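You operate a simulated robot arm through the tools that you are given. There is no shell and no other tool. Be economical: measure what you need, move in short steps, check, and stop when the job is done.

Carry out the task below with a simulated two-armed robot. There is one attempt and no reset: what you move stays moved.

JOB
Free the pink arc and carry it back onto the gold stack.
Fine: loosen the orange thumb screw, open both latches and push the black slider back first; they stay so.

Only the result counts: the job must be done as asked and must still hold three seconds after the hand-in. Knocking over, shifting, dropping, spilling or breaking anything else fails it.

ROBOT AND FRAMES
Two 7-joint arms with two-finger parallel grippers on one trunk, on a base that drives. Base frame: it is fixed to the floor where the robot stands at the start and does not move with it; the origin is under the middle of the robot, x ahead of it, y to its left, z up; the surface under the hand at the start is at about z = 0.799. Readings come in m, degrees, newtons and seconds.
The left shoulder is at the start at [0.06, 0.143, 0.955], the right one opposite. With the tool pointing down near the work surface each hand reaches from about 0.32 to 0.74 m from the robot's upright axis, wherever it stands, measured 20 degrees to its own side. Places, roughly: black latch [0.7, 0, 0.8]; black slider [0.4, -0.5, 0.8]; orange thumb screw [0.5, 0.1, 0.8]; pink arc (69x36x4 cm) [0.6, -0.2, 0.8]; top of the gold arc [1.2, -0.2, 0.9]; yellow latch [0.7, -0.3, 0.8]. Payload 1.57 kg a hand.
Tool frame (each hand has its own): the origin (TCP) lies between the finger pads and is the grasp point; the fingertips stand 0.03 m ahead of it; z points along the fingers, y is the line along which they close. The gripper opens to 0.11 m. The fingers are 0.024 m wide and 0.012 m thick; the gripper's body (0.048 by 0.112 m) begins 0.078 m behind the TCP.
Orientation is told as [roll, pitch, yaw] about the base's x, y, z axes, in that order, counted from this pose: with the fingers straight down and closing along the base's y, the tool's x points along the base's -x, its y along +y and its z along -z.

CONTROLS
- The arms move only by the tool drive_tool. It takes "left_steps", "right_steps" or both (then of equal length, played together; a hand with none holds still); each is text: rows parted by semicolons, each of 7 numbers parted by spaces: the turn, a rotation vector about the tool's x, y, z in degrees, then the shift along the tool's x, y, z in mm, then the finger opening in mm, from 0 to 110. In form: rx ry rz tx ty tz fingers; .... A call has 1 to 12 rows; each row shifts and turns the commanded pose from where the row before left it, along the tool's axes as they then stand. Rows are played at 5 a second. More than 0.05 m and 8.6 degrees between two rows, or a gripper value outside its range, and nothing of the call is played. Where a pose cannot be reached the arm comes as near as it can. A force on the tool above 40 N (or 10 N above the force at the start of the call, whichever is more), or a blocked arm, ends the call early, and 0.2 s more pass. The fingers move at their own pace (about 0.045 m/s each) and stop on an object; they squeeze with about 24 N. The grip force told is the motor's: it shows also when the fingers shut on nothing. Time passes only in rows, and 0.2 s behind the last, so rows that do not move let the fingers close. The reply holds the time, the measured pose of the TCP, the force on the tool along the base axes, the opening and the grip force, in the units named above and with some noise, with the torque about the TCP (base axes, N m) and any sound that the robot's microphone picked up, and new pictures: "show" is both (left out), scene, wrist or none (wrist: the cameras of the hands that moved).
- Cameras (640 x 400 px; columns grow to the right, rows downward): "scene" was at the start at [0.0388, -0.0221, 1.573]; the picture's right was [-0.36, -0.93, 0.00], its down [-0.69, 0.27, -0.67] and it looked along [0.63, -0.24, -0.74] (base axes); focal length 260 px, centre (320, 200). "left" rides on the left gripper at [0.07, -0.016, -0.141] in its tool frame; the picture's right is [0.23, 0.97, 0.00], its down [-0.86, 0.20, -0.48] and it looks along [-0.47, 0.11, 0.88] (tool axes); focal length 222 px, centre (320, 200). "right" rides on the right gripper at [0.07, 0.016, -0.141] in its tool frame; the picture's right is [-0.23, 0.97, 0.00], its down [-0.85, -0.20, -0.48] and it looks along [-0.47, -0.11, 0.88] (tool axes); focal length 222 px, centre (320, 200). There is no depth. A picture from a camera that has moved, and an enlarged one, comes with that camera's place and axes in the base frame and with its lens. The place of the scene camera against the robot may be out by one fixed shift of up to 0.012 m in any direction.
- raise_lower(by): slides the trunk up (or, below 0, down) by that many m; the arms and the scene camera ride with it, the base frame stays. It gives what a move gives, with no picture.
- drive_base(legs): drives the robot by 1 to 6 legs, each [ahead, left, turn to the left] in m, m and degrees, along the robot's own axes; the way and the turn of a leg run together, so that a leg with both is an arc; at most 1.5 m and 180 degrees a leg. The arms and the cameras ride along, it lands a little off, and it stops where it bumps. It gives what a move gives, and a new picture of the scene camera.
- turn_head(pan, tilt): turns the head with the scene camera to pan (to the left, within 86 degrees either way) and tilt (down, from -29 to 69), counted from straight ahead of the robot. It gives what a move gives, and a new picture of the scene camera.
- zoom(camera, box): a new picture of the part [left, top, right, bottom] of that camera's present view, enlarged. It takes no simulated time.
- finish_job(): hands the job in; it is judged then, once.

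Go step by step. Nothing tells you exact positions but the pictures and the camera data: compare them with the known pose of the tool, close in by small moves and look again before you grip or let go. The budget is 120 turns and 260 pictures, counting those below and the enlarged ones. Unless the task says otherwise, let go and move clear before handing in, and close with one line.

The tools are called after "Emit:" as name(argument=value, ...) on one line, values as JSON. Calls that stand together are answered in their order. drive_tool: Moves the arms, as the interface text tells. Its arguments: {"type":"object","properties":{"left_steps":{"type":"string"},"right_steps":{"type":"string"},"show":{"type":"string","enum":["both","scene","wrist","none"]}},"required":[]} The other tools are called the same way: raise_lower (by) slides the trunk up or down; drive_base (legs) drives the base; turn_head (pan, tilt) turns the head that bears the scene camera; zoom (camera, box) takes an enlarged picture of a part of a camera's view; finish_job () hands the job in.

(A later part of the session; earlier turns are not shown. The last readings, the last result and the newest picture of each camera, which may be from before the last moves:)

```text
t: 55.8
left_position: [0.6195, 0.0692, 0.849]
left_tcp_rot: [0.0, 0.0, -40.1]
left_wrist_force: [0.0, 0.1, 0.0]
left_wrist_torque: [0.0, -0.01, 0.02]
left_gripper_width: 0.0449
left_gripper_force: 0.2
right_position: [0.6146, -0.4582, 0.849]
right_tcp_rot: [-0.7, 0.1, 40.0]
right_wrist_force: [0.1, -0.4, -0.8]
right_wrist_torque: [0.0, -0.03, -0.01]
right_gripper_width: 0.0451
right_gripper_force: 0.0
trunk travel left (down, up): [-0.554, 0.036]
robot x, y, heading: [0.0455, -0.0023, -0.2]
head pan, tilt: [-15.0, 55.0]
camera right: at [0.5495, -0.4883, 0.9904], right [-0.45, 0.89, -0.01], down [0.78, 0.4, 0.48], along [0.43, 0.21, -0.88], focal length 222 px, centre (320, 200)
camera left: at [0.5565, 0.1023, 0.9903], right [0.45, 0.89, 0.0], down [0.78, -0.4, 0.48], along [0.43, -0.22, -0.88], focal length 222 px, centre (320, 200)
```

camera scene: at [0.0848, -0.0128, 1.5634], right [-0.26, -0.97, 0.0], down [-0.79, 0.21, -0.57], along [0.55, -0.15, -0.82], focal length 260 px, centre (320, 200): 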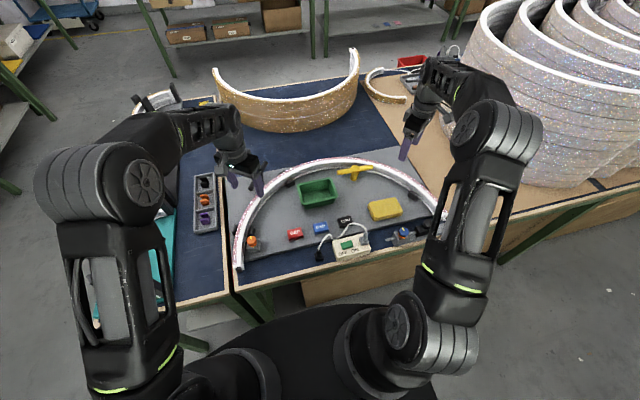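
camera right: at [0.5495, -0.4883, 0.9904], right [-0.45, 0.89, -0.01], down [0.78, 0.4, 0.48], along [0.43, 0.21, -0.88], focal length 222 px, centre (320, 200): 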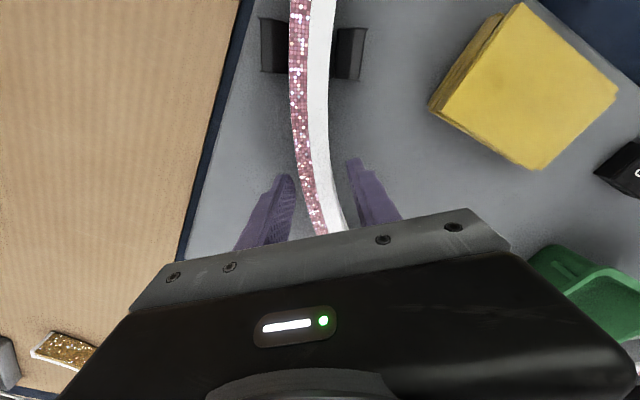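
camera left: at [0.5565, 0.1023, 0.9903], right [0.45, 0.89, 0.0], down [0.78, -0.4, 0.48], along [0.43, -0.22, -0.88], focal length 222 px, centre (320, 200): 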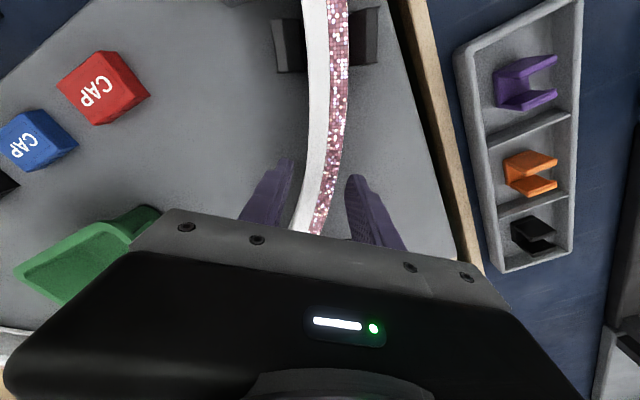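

Emit:
drive_tool(left_steps="0 0 0 0 0 0 30;0 0 0 0 0 0 15;0 0 0 0 0 0 10;0 0 0 0 0 0 10", right_steps="0 0 0 0 0 0 30;0 0 0 0 0 0 15;0 0 0 0 0 0 10;0 0 0 0 0 0 10", show="wrist")

Emit:
zoom(camera="left", box=[220, 80, 420, 240])

Emit:
zoom(camera="scene", box=[220, 130, 460, 290])

```text
t: 56.8
left_position: [0.6185, 0.0698, 0.8485]
left_tcp_rot: [0.0, 0.0, -39.9]
left_wrist_force: [-1.1, -2.1, 1.0]
left_wrist_torque: [-0.02, 0.03, 0.62]
left_gripper_width: 0.0255
left_gripper_force: 24.0
right_position: [0.6146, -0.4592, 0.8476]
right_tcp_rot: [-0.6, 0.2, 40.0]
right_wrist_force: [0.7, 0.3, -1.0]
right_wrist_torque: [0.18, 0.21, -0.68]
right_gripper_width: 0.0262
right_gripper_force: 23.7
trunk travel left (down, up): [-0.554, 0.036]
robot x, y, heading: [0.0499, -0.0001, -0.2]
head pan, tilt: [-15.0, 55.0]
camera right: at [0.5494, -0.4883, 0.9904], right [-0.45, 0.89, -0.01], down [0.78, 0.4, 0.48], along [0.43, 0.21, -0.88], focal length 222 px, centre (320, 200)
camera left: at [0.5564, 0.1021, 0.9905], right [0.45, 0.89, 0.0], down [0.78, -0.4, 0.48], along [0.43, -0.22, -0.88], focal length 222 px, centre (320, 200)
```

right: 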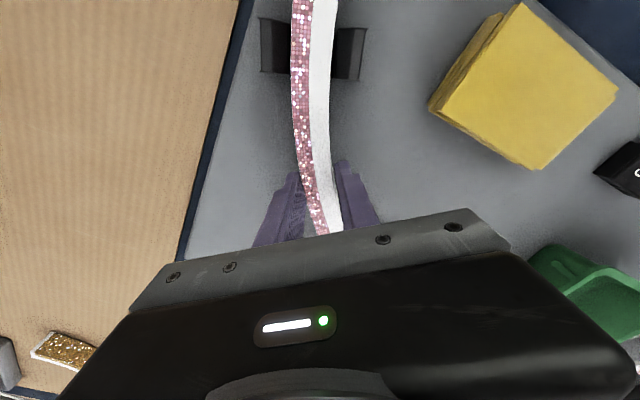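
left: 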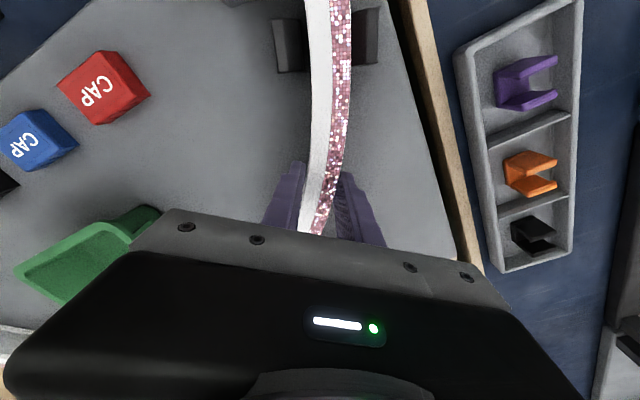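

```text
2.50 times, centred on (320, 160) of left
camera zoom: at [0.5564, 0.1021, 0.9905], right [0.45, 0.89, 0.0], down [0.78, -0.4, 0.48], along [0.43, -0.22, -0.88], focal length 555 px, centre (320, 300)
```

zoom: 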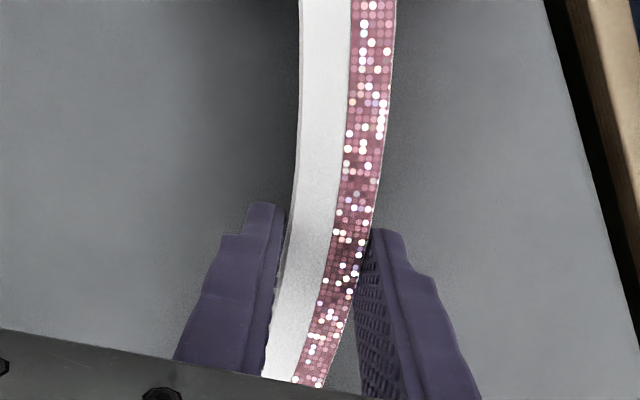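

```text
2.50 times, centred on (340, 210) of scene
camera zoom: at [0.0848, -0.013, 1.5634], right [-0.26, -0.97, 0.0], down [-0.79, 0.21, -0.57], along [0.55, -0.15, -0.82], focal length 651 px, centre (270, 175)
```

zoom: 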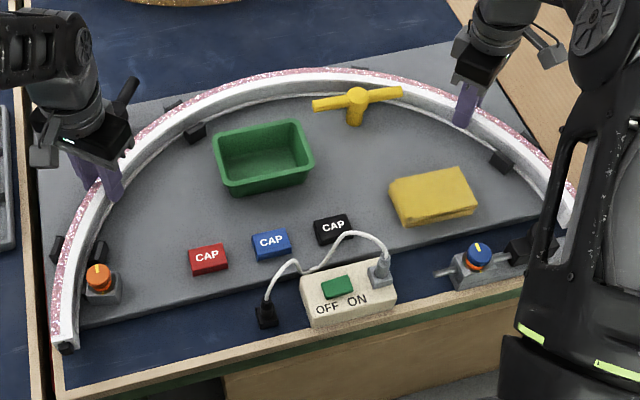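

Both hands hold the arc (about 26 mm). I'll lift it slowly by 20 mm and watch the forces.

Emit:
drive_tool(left_steps="0 0 0 0 0 -4 5;0 0 0 0 0 -4 5;0 0 0 0 0 -4 5;0 0 0 0 0 -4 5;0 0 0 0 0 -4 5;0 0 0 0 0 0 5", right_steps="0 0 0 0 0 -4 5;0 0 0 0 0 -4 5;0 0 0 0 0 -4 5;0 0 0 0 0 -4 5;0 0 0 0 0 -4 5;0 0 0 0 0 0 5", show="both")

Emit:
zoom(camera="scene", box=[220, 130, 460, 290])

```text
t: 58.2
left_position: [0.6199, 0.0695, 0.8685]
left_tcp_rot: [0.0, 0.1, -40.1]
left_wrist_force: [0.0, -0.6, -3.7]
left_wrist_torque: [-0.05, -0.03, 0.71]
left_gripper_width: 0.0254
left_gripper_force: 23.6
right_position: [0.6139, -0.4594, 0.8694]
right_tcp_rot: [-0.7, 0.2, 40.0]
right_wrist_force: [0.3, 2.0, -2.2]
right_wrist_torque: [0.23, 0.08, -0.63]
right_gripper_width: 0.026
right_gripper_force: 23.9
trunk travel left (down, up): [-0.554, 0.036]
robot x, y, heading: [0.0474, -0.0003, -0.2]
head pan, tilt: [-15.0, 55.0]
camera scene: at [0.0853, -0.013, 1.5633], right [-0.26, -0.97, 0.0], down [-0.79, 0.21, -0.57], along [0.55, -0.15, -0.82], focal length 260 px, centre (320, 200)
camera right: at [0.5494, -0.4884, 1.0105], right [-0.45, 0.89, -0.01], down [0.78, 0.4, 0.48], along [0.43, 0.21, -0.88], focal length 222 px, centre (320, 200)
camera left: at [0.5568, 0.102, 1.0105], right [0.45, 0.89, 0.0], down [0.78, -0.4, 0.48], along [0.43, -0.22, -0.88], focal length 222 px, centre (320, 200)
```

scene: 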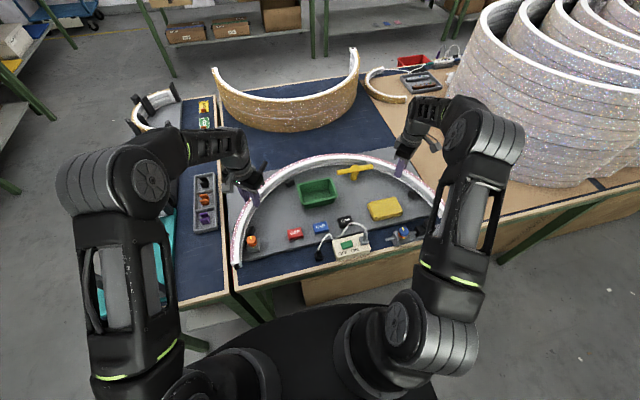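
right: 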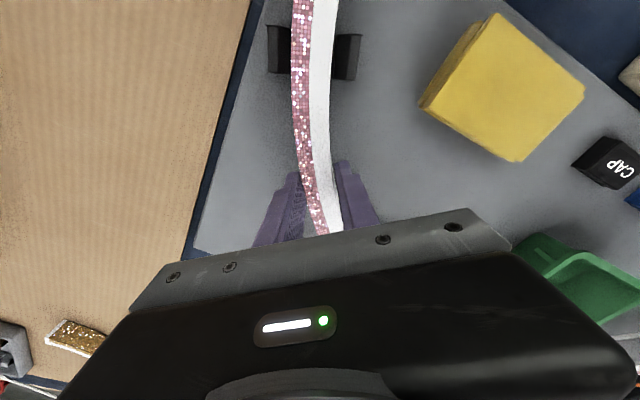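
left: 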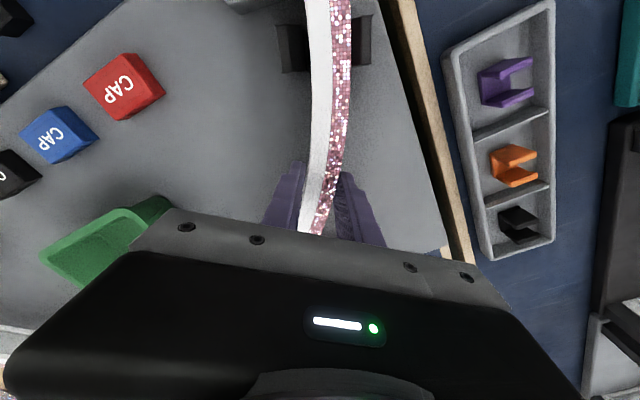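

```text
2.50 times, centred on (340, 210) of scene
camera zoom: at [0.0853, -0.013, 1.5633], right [-0.26, -0.97, 0.0], down [-0.79, 0.21, -0.57], along [0.55, -0.15, -0.82], focal length 651 px, centre (270, 175)
```

zoom: 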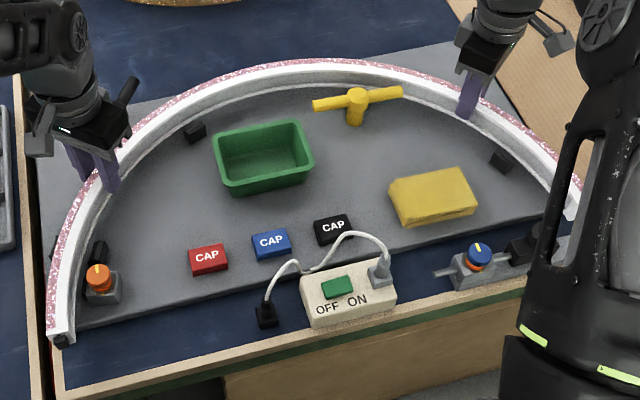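

The arc comes up freely and weighs about 6 N in total. I'll lift further and raise the trunk.

Emit:
drive_tool(left_steps="0 0 0 0 0 -10 5;0 0 0 0 0 -10 5;0 0 0 0 0 -10 5;0 0 0 0 0 -10 5;0 0 0 0 0 -10 5;0 0 0 0 0 -10 5;0 0 0 0 0 0 5", right_steps="0 0 0 0 0 -10 5;0 0 0 0 0 -10 5;0 0 0 0 0 -10 5;0 0 0 0 0 -10 5;0 0 0 0 0 -10 5;0 0 0 0 0 -10 5;0 0 0 0 0 0 5", show="none")

Emit:
raise_lower(by=0.034)

Emit:
turn_head(pan=-10, tilt=40)

```text
t: 59.8
left_position: [0.6206, 0.0687, 0.9281]
left_tcp_rot: [0.0, 0.1, -40.1]
left_wrist_force: [0.3, 0.7, -1.6]
left_wrist_torque: [0.0, -0.04, 0.61]
left_gripper_width: 0.0252
left_gripper_force: 23.5
right_position: [0.6131, -0.4581, 0.9287]
right_tcp_rot: [-0.7, 0.2, 39.9]
right_wrist_force: [-0.7, -1.1, -1.4]
right_wrist_torque: [0.2, 0.05, -0.69]
right_gripper_width: 0.026
right_gripper_force: 23.6
trunk travel left (down, up): [-0.554, 0.036]
robot x, y, heading: [0.0509, -0.0031, 0.0]
head pan, tilt: [-15.0, 55.0]
```

```text
t: 60.6
left_position: [0.6199, 0.0691, 0.9626]
left_tcp_rot: [-0.1, 0.1, -40.0]
left_wrist_force: [0.5, 2.9, -4.0]
left_wrist_torque: [0.02, 0.0, 0.66]
left_gripper_width: 0.025
left_gripper_force: 23.8
right_position: [0.6132, -0.4579, 0.962]
right_tcp_rot: [-0.7, 0.2, 39.9]
right_wrist_force: [-0.3, -0.9, -1.6]
right_wrist_torque: [0.26, 0.08, -0.64]
right_gripper_width: 0.0262
right_gripper_force: 24.1
trunk travel left (down, up): [-0.588, 0.002]
robot x, y, heading: [0.0487, -0.0014, 0.0]
head pan, tilt: [-15.0, 55.0]
```

```text
t: 61.3
left_position: [0.6197, 0.0689, 0.9615]
left_tcp_rot: [0.0, 0.0, -40.0]
left_wrist_force: [-0.8, 2.5, -1.5]
left_wrist_torque: [0.04, -0.06, 0.63]
left_gripper_width: 0.0254
left_gripper_force: 24.0
right_position: [0.6127, -0.4579, 0.9627]
right_tcp_rot: [-0.7, 0.1, 40.1]
right_wrist_force: [0.2, -3.1, -1.3]
right_wrist_torque: [0.16, 0.07, -0.7]
right_gripper_width: 0.0262
right_gripper_force: 23.5
trunk travel left (down, up): [-0.588, 0.002]
robot x, y, heading: [0.05, -0.0019, -0.1]
head pan, tilt: [-10.0, 40.0]
camera scene: at [0.0993, -0.0091, 1.618], right [-0.18, -0.98, 0.0], down [-0.63, 0.11, -0.77], along [0.75, -0.13, -0.64], focal length 260 px, centre (320, 200)
```

scene: 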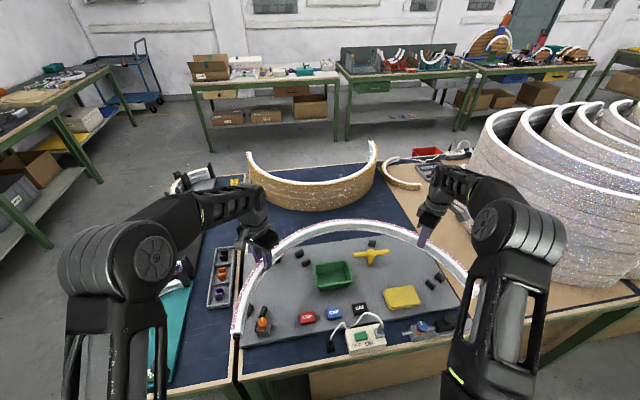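

The arc is held clear at about 0.93 m. I'll back away from the table first.

Emit:
drive_base(legs=[[-0.56, 0, 0]])

Emit:
turn_head(pan=70, tilt=30)

```text
t: 64.5
left_position: [0.0599, 0.0696, 0.9635]
left_tcp_rot: [0.0, 0.1, -40.1]
left_wrist_force: [0.1, 4.9, -2.3]
left_wrist_torque: [0.11, -0.08, 0.69]
left_gripper_width: 0.0253
left_gripper_force: 23.9
right_position: [0.0542, -0.4573, 0.9617]
right_tcp_rot: [-0.7, 0.2, 40.0]
right_wrist_force: [0.3, -4.7, -1.8]
right_wrist_torque: [0.11, 0.04, -0.67]
right_gripper_width: 0.0259
right_gripper_force: 23.8
trunk travel left (down, up): [-0.588, 0.002]
robot x, y, heading: [-0.513, 0.0008, -0.0]
head pan, tilt: [-10.0, 40.0]
camera scene: at [-0.4615, -0.008, 1.6181], right [-0.18, -0.98, 0.0], down [-0.63, 0.11, -0.77], along [0.75, -0.13, -0.64], focal length 260 px, centre (320, 200)
```

scene: 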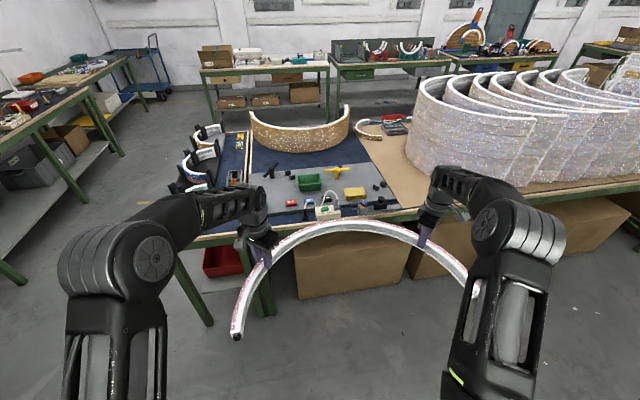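

```text
t: 66.1
left_position: [0.0595, 0.0694, 0.9635]
left_tcp_rot: [-0.1, 0.0, -40.0]
left_wrist_force: [-0.1, -1.1, -2.7]
left_wrist_torque: [-0.03, -0.03, 0.64]
left_gripper_width: 0.0252
left_gripper_force: 23.3
right_position: [0.0535, -0.4575, 0.9627]
right_tcp_rot: [-0.7, 0.2, 40.0]
right_wrist_force: [-0.6, 0.9, -0.3]
right_wrist_torque: [0.22, 0.08, -0.63]
right_gripper_width: 0.0259
right_gripper_force: 23.3
trunk travel left (down, up): [-0.588, 0.002]
robot x, y, heading: [-0.5065, 0.002, -0.1]
head pan, tilt: [70.0, 30.0]
camera scene: at [-0.5132, 0.0919, 1.6334], right [0.94, -0.34, 0.0], down [-0.17, -0.47, -0.87], along [0.3, 0.81, -0.5], focal length 260 px, centre (320, 200)
```

scene: 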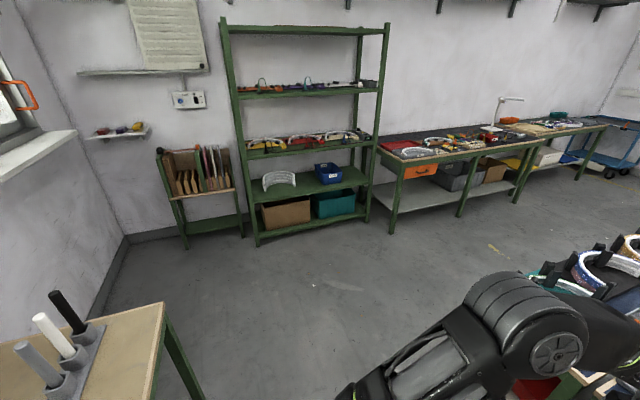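

There is a small table behind on the left (edge x≈-0.83, up to y≈0.91). To keep clear of it and of the front table, I'll pull the arc 8 cm closer, go forward a little, then strafe left.

Emit:
drive_tool(left_steps="0 0 0 7.66 -6.43 0 5;0 0 0 7.66 -6.43 0 5;0 0 0 7.66 -6.43 0 5;0 0 0 7.66 -6.43 0 5;0 0 0 7.66 -6.43 0 5;0 0 0 7.66 -6.43 0 5;0 0 0 7.66 -6.43 0 5;0 0 0 7.66 -6.43 0 5;0 0 0 0 0 0 5", right_steps="0 0 0 7.66 6.43 0 5;0 0 0 7.66 6.43 0 5;0 0 0 7.66 6.43 0 5;0 0 0 7.66 6.43 0 5;0 0 0 7.66 6.43 0 5;0 0 0 7.66 6.43 0 5;0 0 0 7.66 6.43 0 5;0 0 0 7.66 6.43 0 5;0 0 0 0 0 0 5", show="none")

Emit:
drive_base(legs=[[0.13, 0, 0], [0, 0.6, 0], [0, 0.62, 0]])

Emit:
turn_head(pan=0, tilt=35)

```text
t: 68.1
left_position: [-0.0195, 0.0684, 0.9629]
left_tcp_rot: [0.0, 0.0, -40.2]
left_wrist_force: [0.5, -8.2, -4.0]
left_wrist_torque: [-0.04, 0.1, 0.68]
left_gripper_width: 0.0252
left_gripper_force: 23.9
right_position: [-0.0261, -0.4575, 0.9611]
right_tcp_rot: [-0.6, 0.2, 40.0]
right_wrist_force: [-0.4, 8.8, -1.9]
right_wrist_torque: [0.49, -0.06, -0.66]
right_gripper_width: 0.0261
right_gripper_force: 23.9
trunk travel left (down, up): [-0.588, 0.002]
robot x, y, heading: [-0.5116, 0.0009, -0.3]
head pan, tilt: [70.0, 30.0]
```

```text
t: 75.4
left_position: [0.1103, 1.2835, 0.9631]
left_tcp_rot: [0.0, 0.0, -40.1]
left_wrist_force: [-0.4, -18.9, -2.5]
left_wrist_torque: [-0.46, -0.04, 0.65]
left_gripper_width: 0.0254
left_gripper_force: 24.3
right_position: [0.1044, 0.7555, 0.9629]
right_tcp_rot: [-0.8, 0.2, 40.1]
right_wrist_force: [0.9, 19.8, -1.3]
right_wrist_torque: [0.5, 0.13, -0.72]
right_gripper_width: 0.0261
right_gripper_force: 24.1
trunk travel left (down, up): [-0.588, 0.002]
robot x, y, heading: [-0.3819, 1.2122, 0.2]
head pan, tilt: [70.0, 30.0]
camera scene: at [-0.3836, 1.3041, 1.6334], right [0.94, -0.34, 0.0], down [-0.17, -0.47, -0.87], along [0.3, 0.81, -0.5], focal length 260 px, centre (320, 200)
```

scene: 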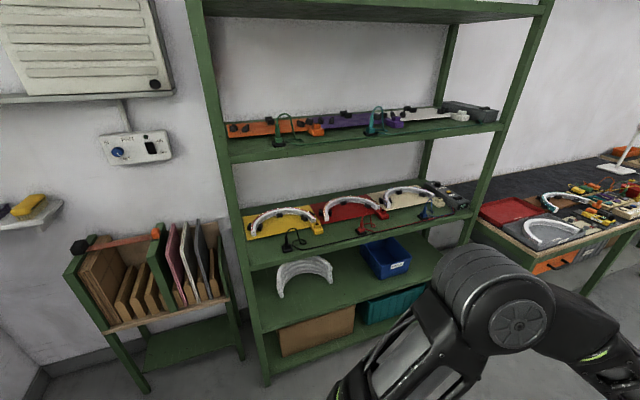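

```text
t: 76.8
left_position: [0.1099, 1.2829, 0.9626]
left_tcp_rot: [0.1, 0.0, -40.0]
left_wrist_force: [0.3, -1.5, -2.2]
left_wrist_torque: [-0.02, -0.05, 0.65]
left_gripper_width: 0.0254
left_gripper_force: 24.1
right_position: [0.1051, 0.7549, 0.9618]
right_tcp_rot: [-0.6, 0.1, 40.0]
right_wrist_force: [0.0, 2.0, -2.0]
right_wrist_torque: [0.27, 0.04, -0.69]
right_gripper_width: 0.0262
right_gripper_force: 23.3
trunk travel left (down, up): [-0.588, 0.002]
robot x, y, heading: [-0.3803, 1.2137, 0.2]
head pan, tilt: [0.0, 35.0]
camera scene: at [-0.3264, 1.2185, 1.6256], right [0.0, -1.0, 0.0], down [-0.57, 0.0, -0.82], along [0.82, 0.0, -0.57], focal length 260 px, centre (320, 200)
```

scene: 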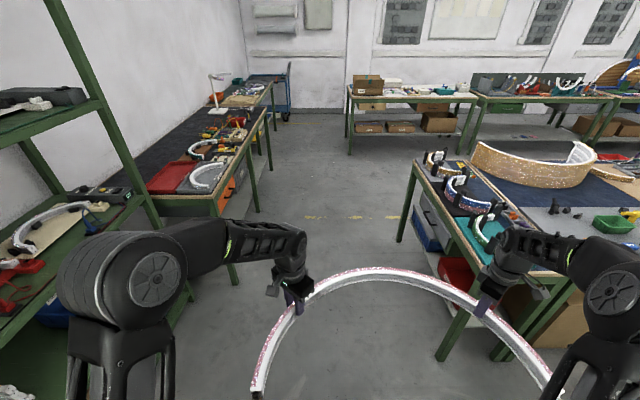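

The corridor ahead is clear. I'll drive forward past the end of the table.

Emit:
drive_base(legs=[[0.9, 0, 0], [0.9, 0, 0], [0.75, 0, 0]])

```text
t: 89.5
left_position: [2.656, 1.3214, 0.9621]
left_tcp_rot: [-0.1, 0.0, -39.1]
left_wrist_force: [0.2, -4.0, -2.1]
left_wrist_torque: [-0.09, -0.03, 0.63]
left_gripper_width: 0.0255
left_gripper_force: 24.0
right_position: [2.6587, 0.7943, 0.9614]
right_tcp_rot: [-0.5, 0.2, 41.0]
right_wrist_force: [0.1, 5.2, -1.3]
right_wrist_torque: [0.29, 0.11, -0.68]
right_gripper_width: 0.0261
right_gripper_force: 23.3
trunk travel left (down, up): [-0.588, 0.002]
robot x, y, heading: [2.1634, 1.2445, 0.7]
head pan, tilt: [0.0, 35.0]
camera scene: at [2.2215, 1.2504, 1.6256], right [0.02, -1.0, 0.0], down [-0.57, -0.01, -0.82], along [0.82, 0.01, -0.57], focal length 260 px, centre (320, 200)
```

scene: 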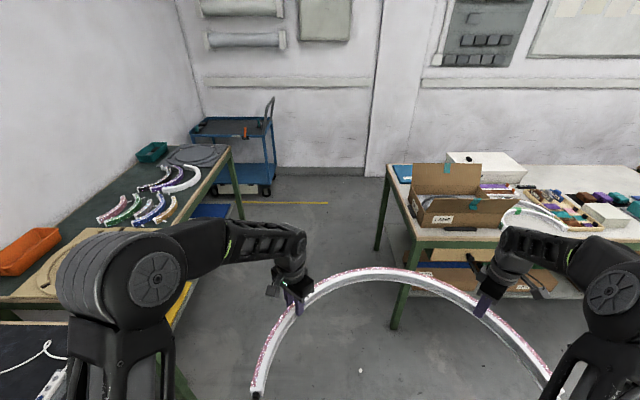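

Clear of everything within about 0.7 m. I'll turn right 90° and look toward the gold table.

Emit:
drive_base(legs=[[0, 0, -45], [0, 0, -45]])

```text
t: 94.1
left_position: [2.2423, 0.7535, 0.9639]
left_tcp_rot: [-0.1, 0.1, -129.4]
left_wrist_force: [2.9, -0.1, -2.6]
left_wrist_torque: [-0.08, -0.09, 0.68]
left_gripper_width: 0.0255
left_gripper_force: 24.4
right_position: [1.7146, 0.7537, 0.9618]
right_tcp_rot: [-0.7, 0.1, -49.4]
right_wrist_force: [-2.7, 0.1, -2.7]
right_wrist_torque: [0.15, -0.12, -0.63]
right_gripper_width: 0.0261
right_gripper_force: 23.5
trunk travel left (down, up): [-0.588, 0.002]
robot x, y, heading: [2.1653, 1.2453, -89.3]
head pan, tilt: [0.0, 35.0]
camera scene: at [2.1622, 1.1912, 1.6256], right [-1.0, -0.01, 0.0], down [-0.01, 0.57, -0.82], along [0.01, -0.82, -0.57], focal length 260 px, centre (320, 200)
```

scene: 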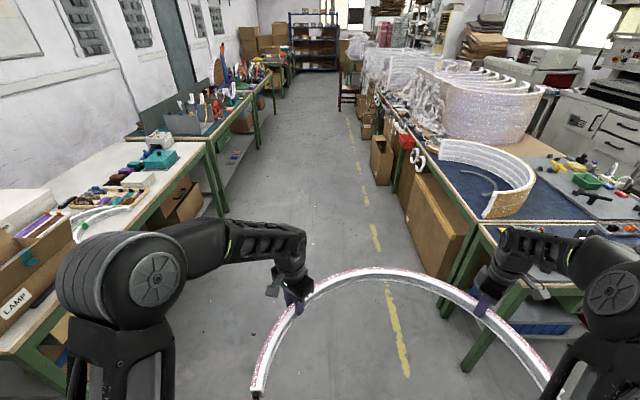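

I can see the corridor behind the gold table. I'll drive along it to roughly y=-0.37, then turn right to face the stack.

Emit:
drive_base(legs=[[0.8, 0, 0], [0.82, 0, 0], [0, 0, -45], [0, 0, -45]])

```text
t: 106.5
left_position: [1.6946, -0.4712, 0.9632]
left_tcp_rot: [0.0, 0.1, 141.5]
left_wrist_force: [-0.1, -3.0, -2.4]
left_wrist_torque: [-0.1, 0.03, 0.66]
left_gripper_width: 0.0253
left_gripper_force: 24.6
right_position: [1.687, 0.0567, 0.9621]
right_tcp_rot: [-0.7, 0.1, -138.6]
right_wrist_force: [-0.8, 1.7, -2.4]
right_wrist_torque: [-0.14, -0.13, -0.65]
right_gripper_width: 0.0262
right_gripper_force: 23.5
trunk travel left (down, up): [-0.588, 0.002]
robot x, y, heading: [2.1823, -0.3891, -178.5]
head pan, tilt: [0.0, 35.0]
camera scene: at [2.1194, -0.383, 1.6256], right [-0.03, 1.0, 0.0], down [0.57, 0.01, -0.82], along [-0.82, -0.02, -0.57], focal length 260 px, centre (320, 200)
```

scene: 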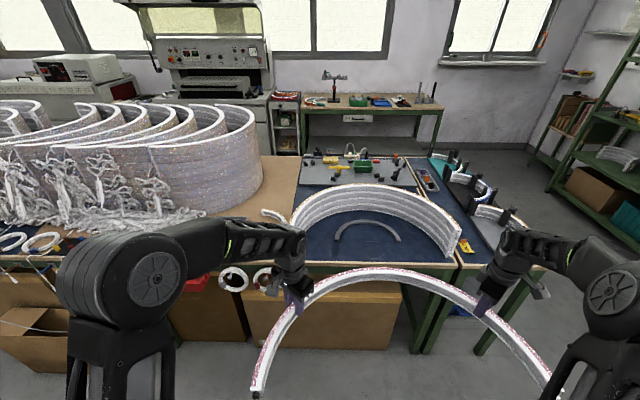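

I'm now facing the stack from behind. I'll zoom in for its shape and position.

Emit:
zoom(camera="scene", box=[240, 150, 500, 310])

Emit:
turn_head(pan=-15, tilt=40)

Emit:
zoom(camera="scene", box=[190, 110, 390, 240])

```text
2.46 times, centred on (370, 230) of scene
camera zoom: at [2.1194, -0.383, 1.6256], right [-0.03, 1.0, 0.0], down [0.57, 0.01, -0.82], along [-0.82, -0.02, -0.57], focal length 641 px, centre (197, 126)
```

zoom: 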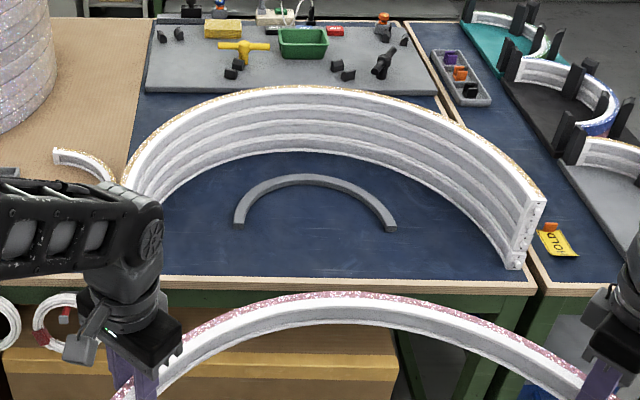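

```text
t: 107.2
left_position: [1.6959, -0.472, 0.9621]
left_tcp_rot: [0.0, 0.1, 141.5]
left_wrist_force: [-0.5, 0.2, -2.4]
left_wrist_torque: [0.02, 0.12, 0.75]
left_gripper_width: 0.0254
left_gripper_force: 23.8
right_position: [1.6861, 0.0559, 0.9614]
right_tcp_rot: [-0.6, 0.0, -138.6]
right_wrist_force: [0.0, 0.1, -1.8]
right_wrist_torque: [-0.19, -0.14, -0.76]
right_gripper_width: 0.0262
right_gripper_force: 23.5
trunk travel left (down, up): [-0.588, 0.002]
robot x, y, heading: [2.1823, -0.3882, -178.5]
head pan, tilt: [-15.0, 40.0]
camera scene: at [2.1247, -0.3611, 1.6181], right [0.23, 0.97, 0.0], down [0.63, -0.15, -0.77], along [-0.74, 0.18, -0.64], focal length 260 px, centre (320, 200)
```

scene: 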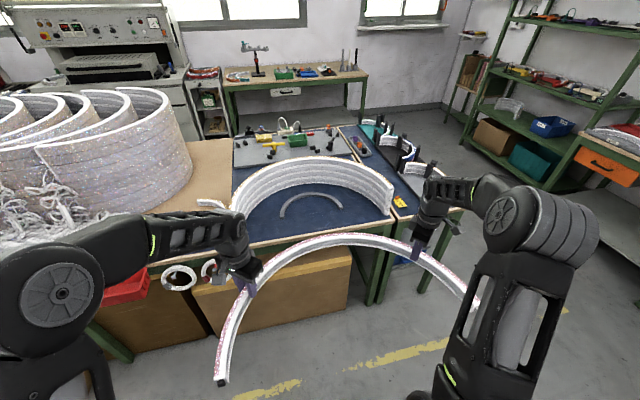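

```text
3.08 times, centred on (290, 175) of scene
camera zoom: at [2.1247, -0.3611, 1.6181], right [0.23, 0.97, 0.0], down [0.63, -0.15, -0.77], along [-0.74, 0.18, -0.64], focal length 802 px, centre (412, 277)
```

zoom: 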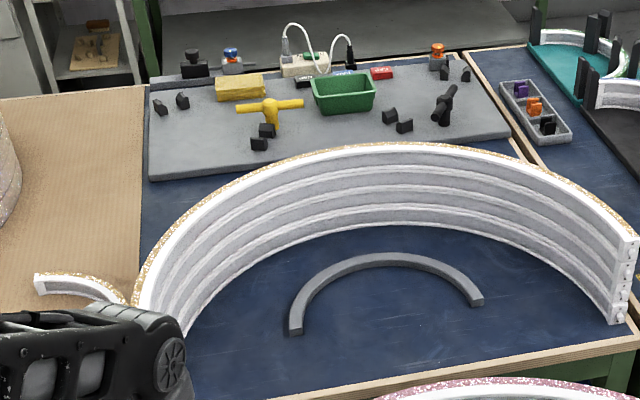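

The gold stack's centre is near [1.315, -0.177], opening toward me, with its top around 0.92. I'll lift the arc 45 mm more, square up and drive in closer.

Emit:
drive_tool(left_steps="0 0 0 0 0 -9 5;0 0 0 0 0 -9 5;0 0 0 0 0 -9 5;0 0 0 0 0 -9 5;0 0 0 0 0 -9 5;0 0 0 0 0 0 5", right_steps="0 0 0 0 0 -9 5;0 0 0 0 0 -9 5;0 0 0 0 0 -9 5;0 0 0 0 0 -9 5;0 0 0 0 0 -9 5;0 0 0 0 0 0 5", show="none")

Emit:
drive_base(legs=[[0, 0, -1.5], [0.38, -0.02, 0]])

Emit:
turn_head(pan=-10, tilt=50)

```text
t: 108.6
left_position: [1.6953, -0.4723, 1.0083]
left_tcp_rot: [0.0, 0.1, 141.5]
left_wrist_force: [-0.9, -0.9, -2.6]
left_wrist_torque: [-0.03, 0.14, 0.68]
left_gripper_width: 0.0252
left_gripper_force: 24.3
right_position: [1.6873, 0.0547, 1.0084]
right_tcp_rot: [-0.7, 0.3, -138.6]
right_wrist_force: [-0.1, 1.9, -1.7]
right_wrist_torque: [-0.13, -0.19, -0.61]
right_gripper_width: 0.0263
right_gripper_force: 23.7
trunk travel left (down, up): [-0.588, 0.002]
robot x, y, heading: [2.1821, -0.3893, -178.4]
head pan, tilt: [-15.0, 40.0]
```

```text
t: 111.4
left_position: [1.3107, -0.438, 1.0085]
left_tcp_rot: [0.1, 0.1, 140.1]
left_wrist_force: [-0.1, -3.7, -3.5]
left_wrist_torque: [-0.12, -0.03, 0.65]
left_gripper_width: 0.0252
left_gripper_force: 23.9
right_position: [1.3171, 0.0877, 1.0067]
right_tcp_rot: [-0.6, 0.3, -140.0]
right_wrist_force: [-0.2, 5.7, -1.8]
right_wrist_torque: [-0.11, -0.07, -0.67]
right_gripper_width: 0.0258
right_gripper_force: 23.9
trunk travel left (down, up): [-0.588, 0.002]
robot x, y, heading: [1.8019, -0.3684, 180.0]
head pan, tilt: [-15.0, 40.0]
camera scene: at [1.7422, -0.3394, 1.618], right [0.26, 0.97, 0.0], down [0.62, -0.17, -0.77], along [-0.74, 0.2, -0.64], focal length 260 px, centre (320, 200)
```

scene: 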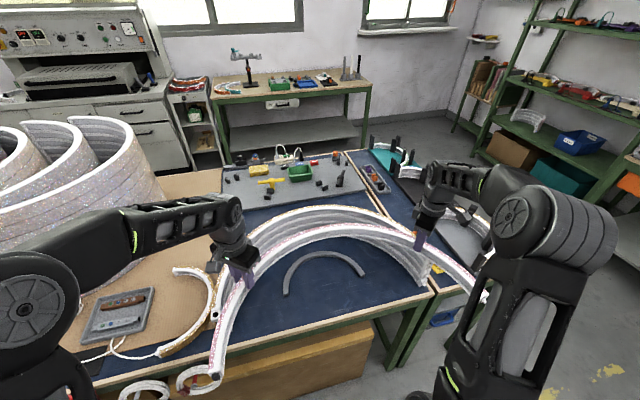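

```text
t: 112.1
left_position: [1.3129, -0.4397, 1.007]
left_tcp_rot: [0.1, 0.0, 140.2]
left_wrist_force: [-0.1, 1.6, -2.2]
left_wrist_torque: [0.04, 0.1, 0.79]
left_gripper_width: 0.0255
left_gripper_force: 23.4
right_position: [1.3171, 0.0879, 1.0083]
right_tcp_rot: [-0.5, 0.1, -140.1]
right_wrist_force: [0.4, -1.2, -2.3]
right_wrist_torque: [-0.19, -0.16, -0.78]
right_gripper_width: 0.0261
right_gripper_force: 24.0
trunk travel left (down, up): [-0.588, 0.002]
robot x, y, heading: [1.8016, -0.3727, 179.9]
head pan, tilt: [-10.0, 50.0]
camera scene: at [1.7497, -0.3481, 1.6039], right [0.17, 0.98, 0.0], down [0.75, -0.13, -0.64], along [-0.63, 0.11, -0.77], focal length 260 px, centre (320, 200)
```

scene: 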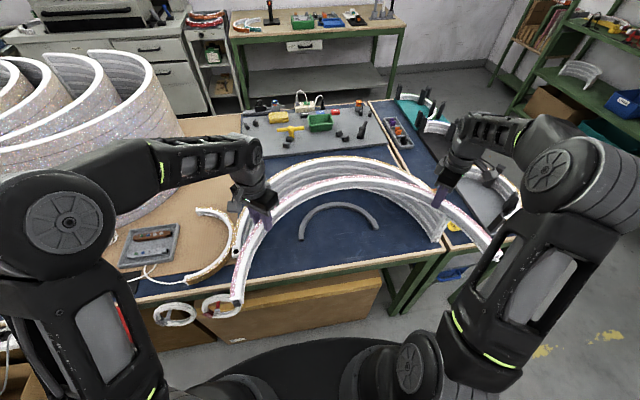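

The pink arc's centre is now at about [1.535, -0.18]. I'll zoom in to compare both arcs in the same camera view.

Emit:
zoom(camera="scene", box=[200, 140, 380, 310])

Emit:
zoom(camera="scene", box=[340, 140, 520, 310])

Emit:
zoom(camera="left", box=[0, 0, 640, 400])

Emit:
zoom(camera="right", box=[0, 0, 640, 400])

```text
2.35 times, centred on (290, 225) of scene
camera zoom: at [1.7497, -0.3481, 1.6039], right [0.17, 0.98, 0.0], down [0.75, -0.13, -0.64], along [-0.63, 0.11, -0.77], focal length 613 px, centre (391, 141)
```

zoom: 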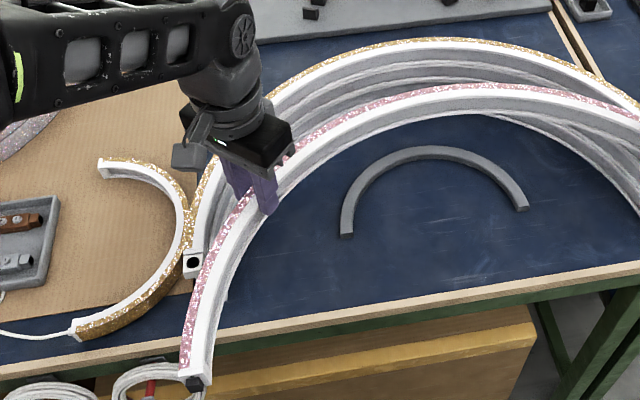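

```text
2.35 times, centred on (430, 225) of scene
camera zoom: at [1.7497, -0.3481, 1.6039], right [0.17, 0.98, 0.0], down [0.75, -0.13, -0.64], along [-0.63, 0.11, -0.77], focal length 613 px, centre (61, 141)
```

zoom: 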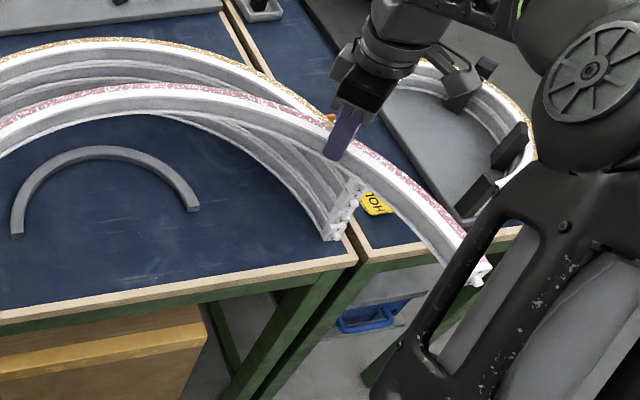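

```text
1.00 times, centred on (320, 200) of left (not enlarged: the box is as wide or as high as the picture)
camera zoom: at [1.3762, -0.4709, 1.1496], right [-0.45, -0.89, 0.0], down [-0.78, 0.4, 0.48], along [-0.43, 0.21, -0.88], focal length 222 px, centre (320, 200)
```

zoom: 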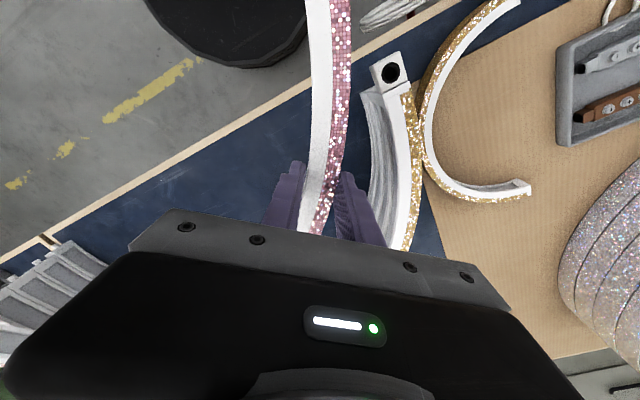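

```text
1.00 times, centred on (320, 200) of right (not enlarged: the box is as wide or as high as the picture)
camera zoom: at [1.3814, 0.1202, 1.1492], right [0.45, -0.89, -0.01], down [-0.78, -0.4, 0.48], along [-0.43, -0.21, -0.88], focal length 222 px, centre (320, 200)
```

zoom: 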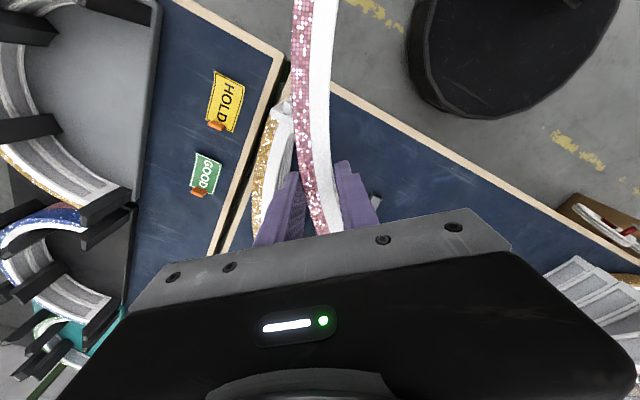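

The gold ends show features: a hole at the -y end and a stud at the +y end. I need close-ups to see how the layers fit together.

Emit:
zoom(camera="left", box=[300, 30, 480, 160])

Emit:
zoom(camera="right", box=[220, 70, 380, 200])

Emit:
zoom(camera="scene", box=[210, 230, 290, 320])

Emit:
zoom(camera="scene", box=[420, 190, 510, 280])

```text
3.08 times, centred on (390, 95) of left
camera zoom: at [1.3762, -0.4709, 1.1496], right [-0.45, -0.89, 0.0], down [-0.78, 0.4, 0.48], along [-0.43, 0.21, -0.88], focal length 684 px, centre (105, 523)
```

zoom: 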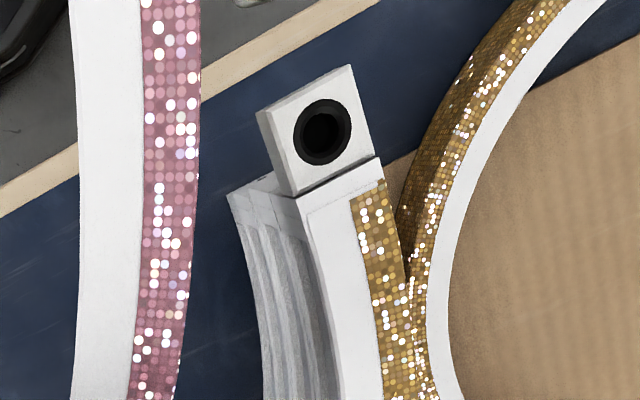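

```text
3.08 times, centred on (300, 135) of right
camera zoom: at [1.3814, 0.1202, 1.1492], right [0.45, -0.89, -0.01], down [-0.78, -0.4, 0.48], along [-0.43, -0.21, -0.88], focal length 684 px, centre (382, 400)
```

zoom: 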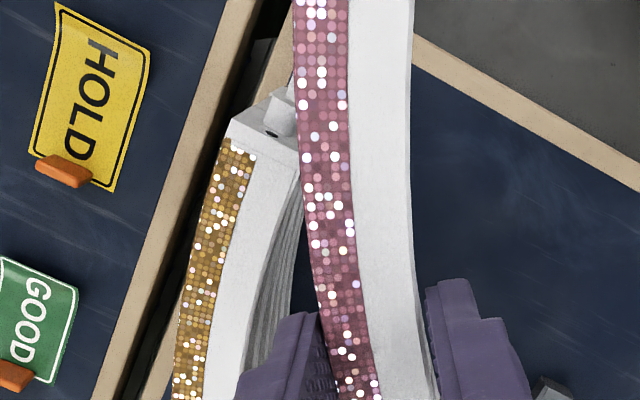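

```text
4.44 times, centred on (250, 275) of scene
camera zoom: at [1.7497, -0.3481, 1.6039], right [0.17, 0.98, 0.0], down [0.75, -0.13, -0.64], along [-0.63, 0.11, -0.77], focal length 1158 px, centre (631, -133)
```

zoom: 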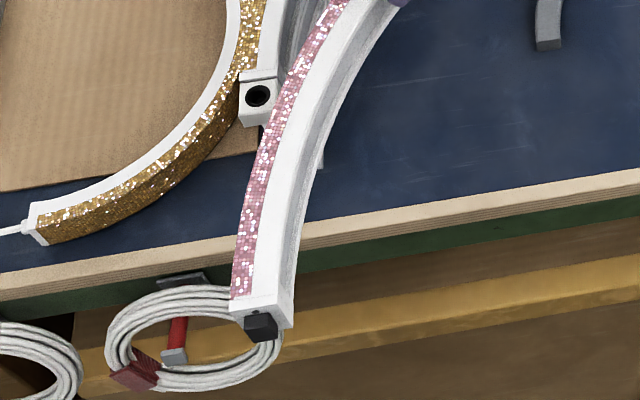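

```text
4.44 times, centred on (465, 235) of scene
camera zoom: at [1.7497, -0.3481, 1.6039], right [0.17, 0.98, 0.0], down [0.75, -0.13, -0.64], along [-0.63, 0.11, -0.77], focal length 1158 px, centre (-324, 44)
```

zoom: 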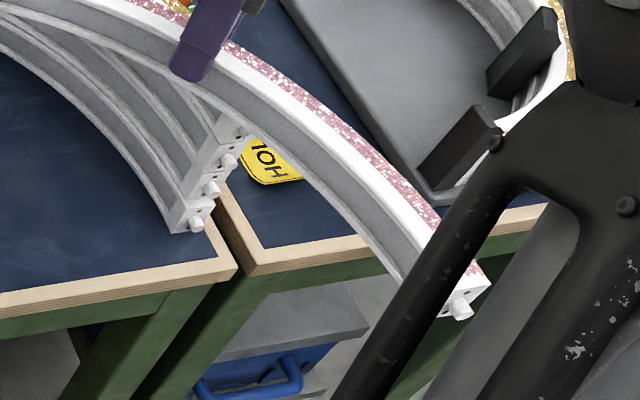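

I need to know whether the pink arc's black end piece mates with the gold block's hole, so I'll zoom in tighter on both.

Emit:
zoom(camera="scene", box=[220, 280, 260, 312])

Emit:
zoom(camera="scene", box=[225, 235, 265, 267])

Emit:
zoom(camera="left", box=[350, 40, 430, 100])

Emit:
zoom(camera="scene", box=[420, 200, 460, 250])

```text
12.50 times, centred on (240, 296) of scene
camera zoom: at [1.7497, -0.3481, 1.6039], right [0.17, 0.98, 0.0], down [0.75, -0.13, -0.64], along [-0.63, 0.11, -0.77], focal length 3257 px, centre (1320, -1000)
```

zoom: 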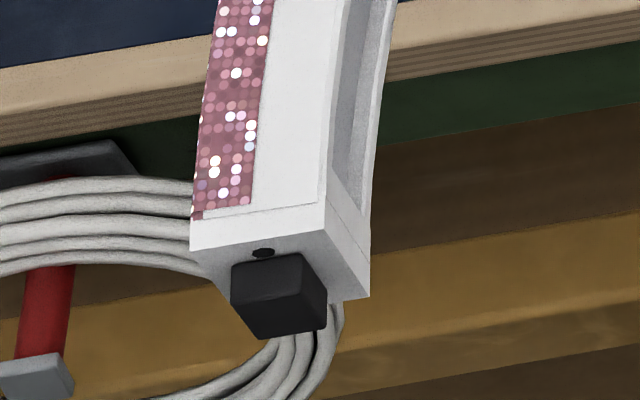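

```text
12.50 times, centred on (245, 251) of scene
camera zoom: at [1.7497, -0.3481, 1.6039], right [0.17, 0.98, 0.0], down [0.75, -0.13, -0.64], along [-0.63, 0.11, -0.77], focal length 3257 px, centre (1258, -438)
```

zoom: 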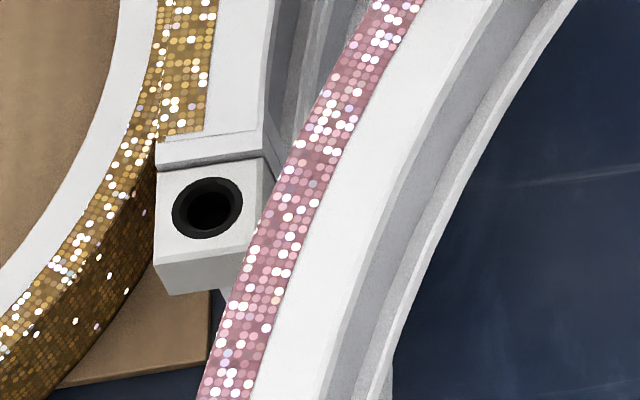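

```text
6.67 times, centred on (390, 70) of left
camera zoom: at [1.3762, -0.4709, 1.1496], right [-0.45, -0.89, 0.0], down [-0.78, 0.4, 0.48], along [-0.43, 0.21, -0.88], focal length 1481 px, centre (-147, 1067)
```

zoom: 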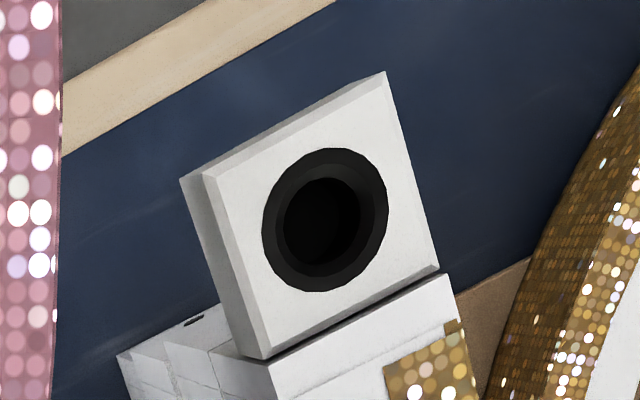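

```text
8.00 times, centred on (440, 225) of scene
camera zoom: at [1.7497, -0.3481, 1.6039], right [0.17, 0.98, 0.0], down [0.75, -0.13, -0.64], along [-0.63, 0.11, -0.77], focal length 2084 px, centre (-640, 0)
```

zoom: 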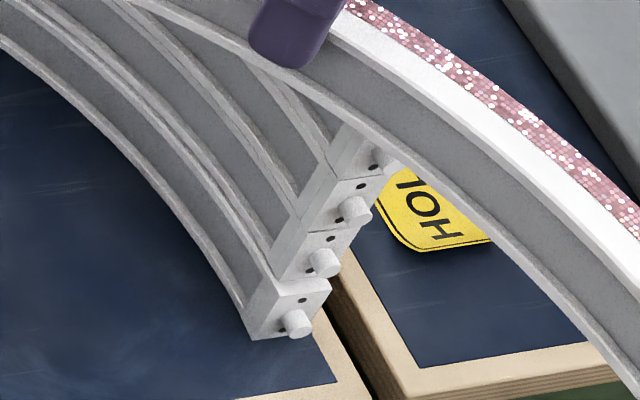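

The gold stack has four 35 mm layers with a plain top. The black cube and the white block stick out sideways and do not mate. The pink arc needs to move about -0.176 in x and -0.015 in y, so I'll drive 5 cm of that and extend the arms for the rest.

Emit:
drive_base(legs=[[0.05, 0.015, 0]])

Emit:
drive_tool(left_steps="0 0 0 -7.66 6.43 0 5;0 0 0 -7.66 6.43 0 5;0 0 0 -7.66 6.43 0 5;0 0 0 -7.66 6.43 0 5;0 0 0 -7.66 6.43 0 5;0 0 0 -7.66 6.43 0 5;0 0 0 -7.66 6.43 0 5;0 0 0 -7.66 6.43 0 5;0 0 0 -7.66 6.43 0 5;0 0 0 -7.66 6.43 0 5;0 0 0 0 0 0 5", right_steps="0 0 0 -7.66 -6.43 0 5;0 0 0 -7.66 -6.43 0 5;0 0 0 -7.66 -6.43 0 5;0 0 0 -7.66 -6.43 0 5;0 0 0 -7.66 -6.43 0 5;0 0 0 -7.66 -6.43 0 5;0 0 0 -7.66 -6.43 0 5;0 0 0 -7.66 -6.43 0 5;0 0 0 -7.66 -6.43 0 5;0 0 0 -7.66 -6.43 0 5;0 0 0 0 0 0 5", show="both")

```text
t: 113.1
left_position: [1.2597, -0.4567, 1.0065]
left_tcp_rot: [-0.1, 0.2, 140.1]
left_wrist_force: [0.1, 1.1, -3.0]
left_wrist_torque: [0.07, 0.03, 0.59]
left_gripper_width: 0.0254
left_gripper_force: 23.3
right_position: [1.2657, 0.0722, 1.007]
right_tcp_rot: [-0.6, 0.2, -140.0]
right_wrist_force: [0.1, -0.6, -2.9]
right_wrist_torque: [-0.07, -0.17, -0.73]
right_gripper_width: 0.0259
right_gripper_force: 23.6
trunk travel left (down, up): [-0.588, 0.002]
robot x, y, heading: [1.75, -0.3863, -180.2]
head pan, tilt: [-10.0, 50.0]
camera scene: at [1.697, -0.3638, 1.6038], right [0.17, 0.98, 0.0], down [0.76, -0.13, -0.64], along [-0.63, 0.11, -0.77], focal length 260 px, centre (320, 200)
```

scene: 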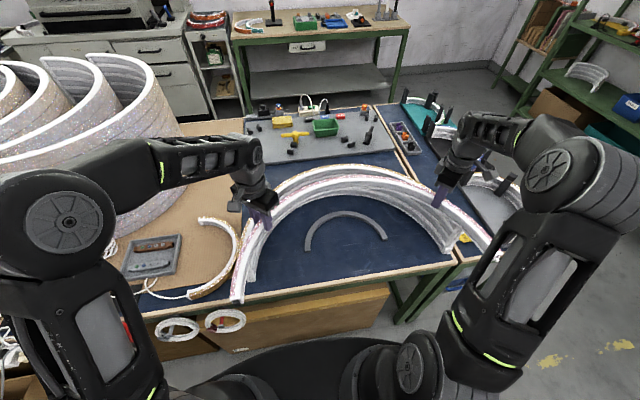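

```text
t: 115.5
left_position: [1.1619, -0.4546, 1.008]
left_tcp_rot: [0.0, 0.1, 140.1]
left_wrist_force: [0.1, -2.2, -2.4]
left_wrist_torque: [-0.08, 0.04, 0.67]
left_gripper_width: 0.0256
left_gripper_force: 24.0
right_position: [1.1666, 0.0729, 1.0073]
right_tcp_rot: [-0.8, 0.1, -140.0]
right_wrist_force: [-0.9, 2.5, -1.9]
right_wrist_torque: [-0.11, -0.04, -0.65]
right_gripper_width: 0.0262
right_gripper_force: 23.5
trunk travel left (down, up): [-0.588, 0.002]
robot x, y, heading: [1.752, -0.3862, -179.7]
head pan, tilt: [-10.0, 50.0]
camera scene: at [1.6997, -0.3632, 1.6039], right [0.17, 0.98, 0.0], down [0.75, -0.13, -0.64], along [-0.63, 0.11, -0.77], focal length 260 px, centre (320, 200)
camera right: at [1.2311, 0.1047, 1.1498], right [0.45, -0.89, -0.01], down [-0.78, -0.4, 0.48], along [-0.43, -0.21, -0.88], focal length 222 px, centre (320, 200)
camera left: at [1.2263, -0.4862, 1.1496], right [-0.45, -0.89, 0.0], down [-0.78, 0.4, 0.48], along [-0.43, 0.21, -0.88], focal length 222 px, centre (320, 200)
```

scene: 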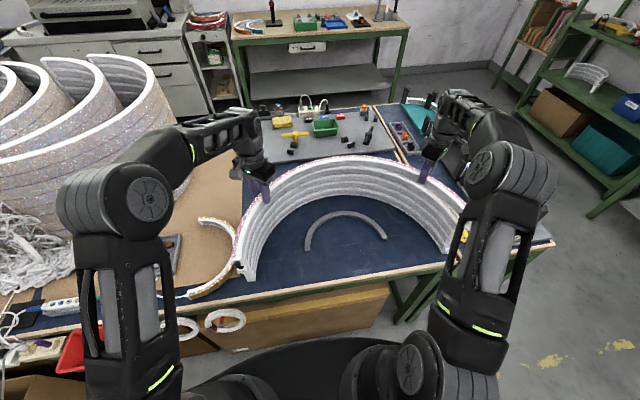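
right: 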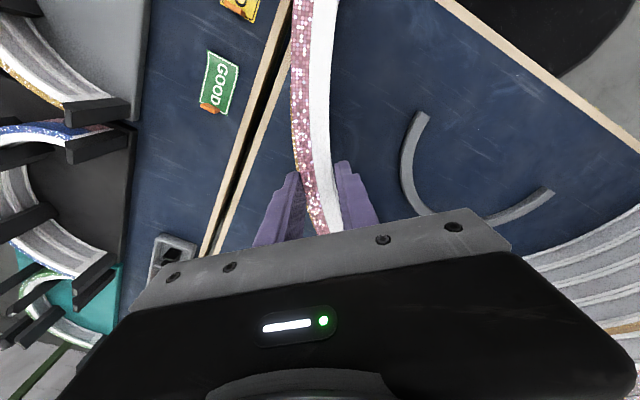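
left: 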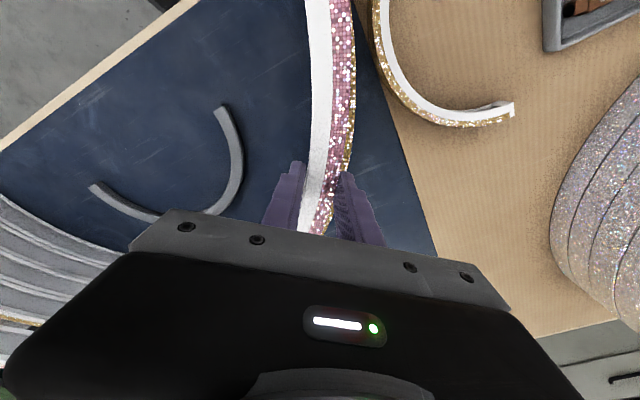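

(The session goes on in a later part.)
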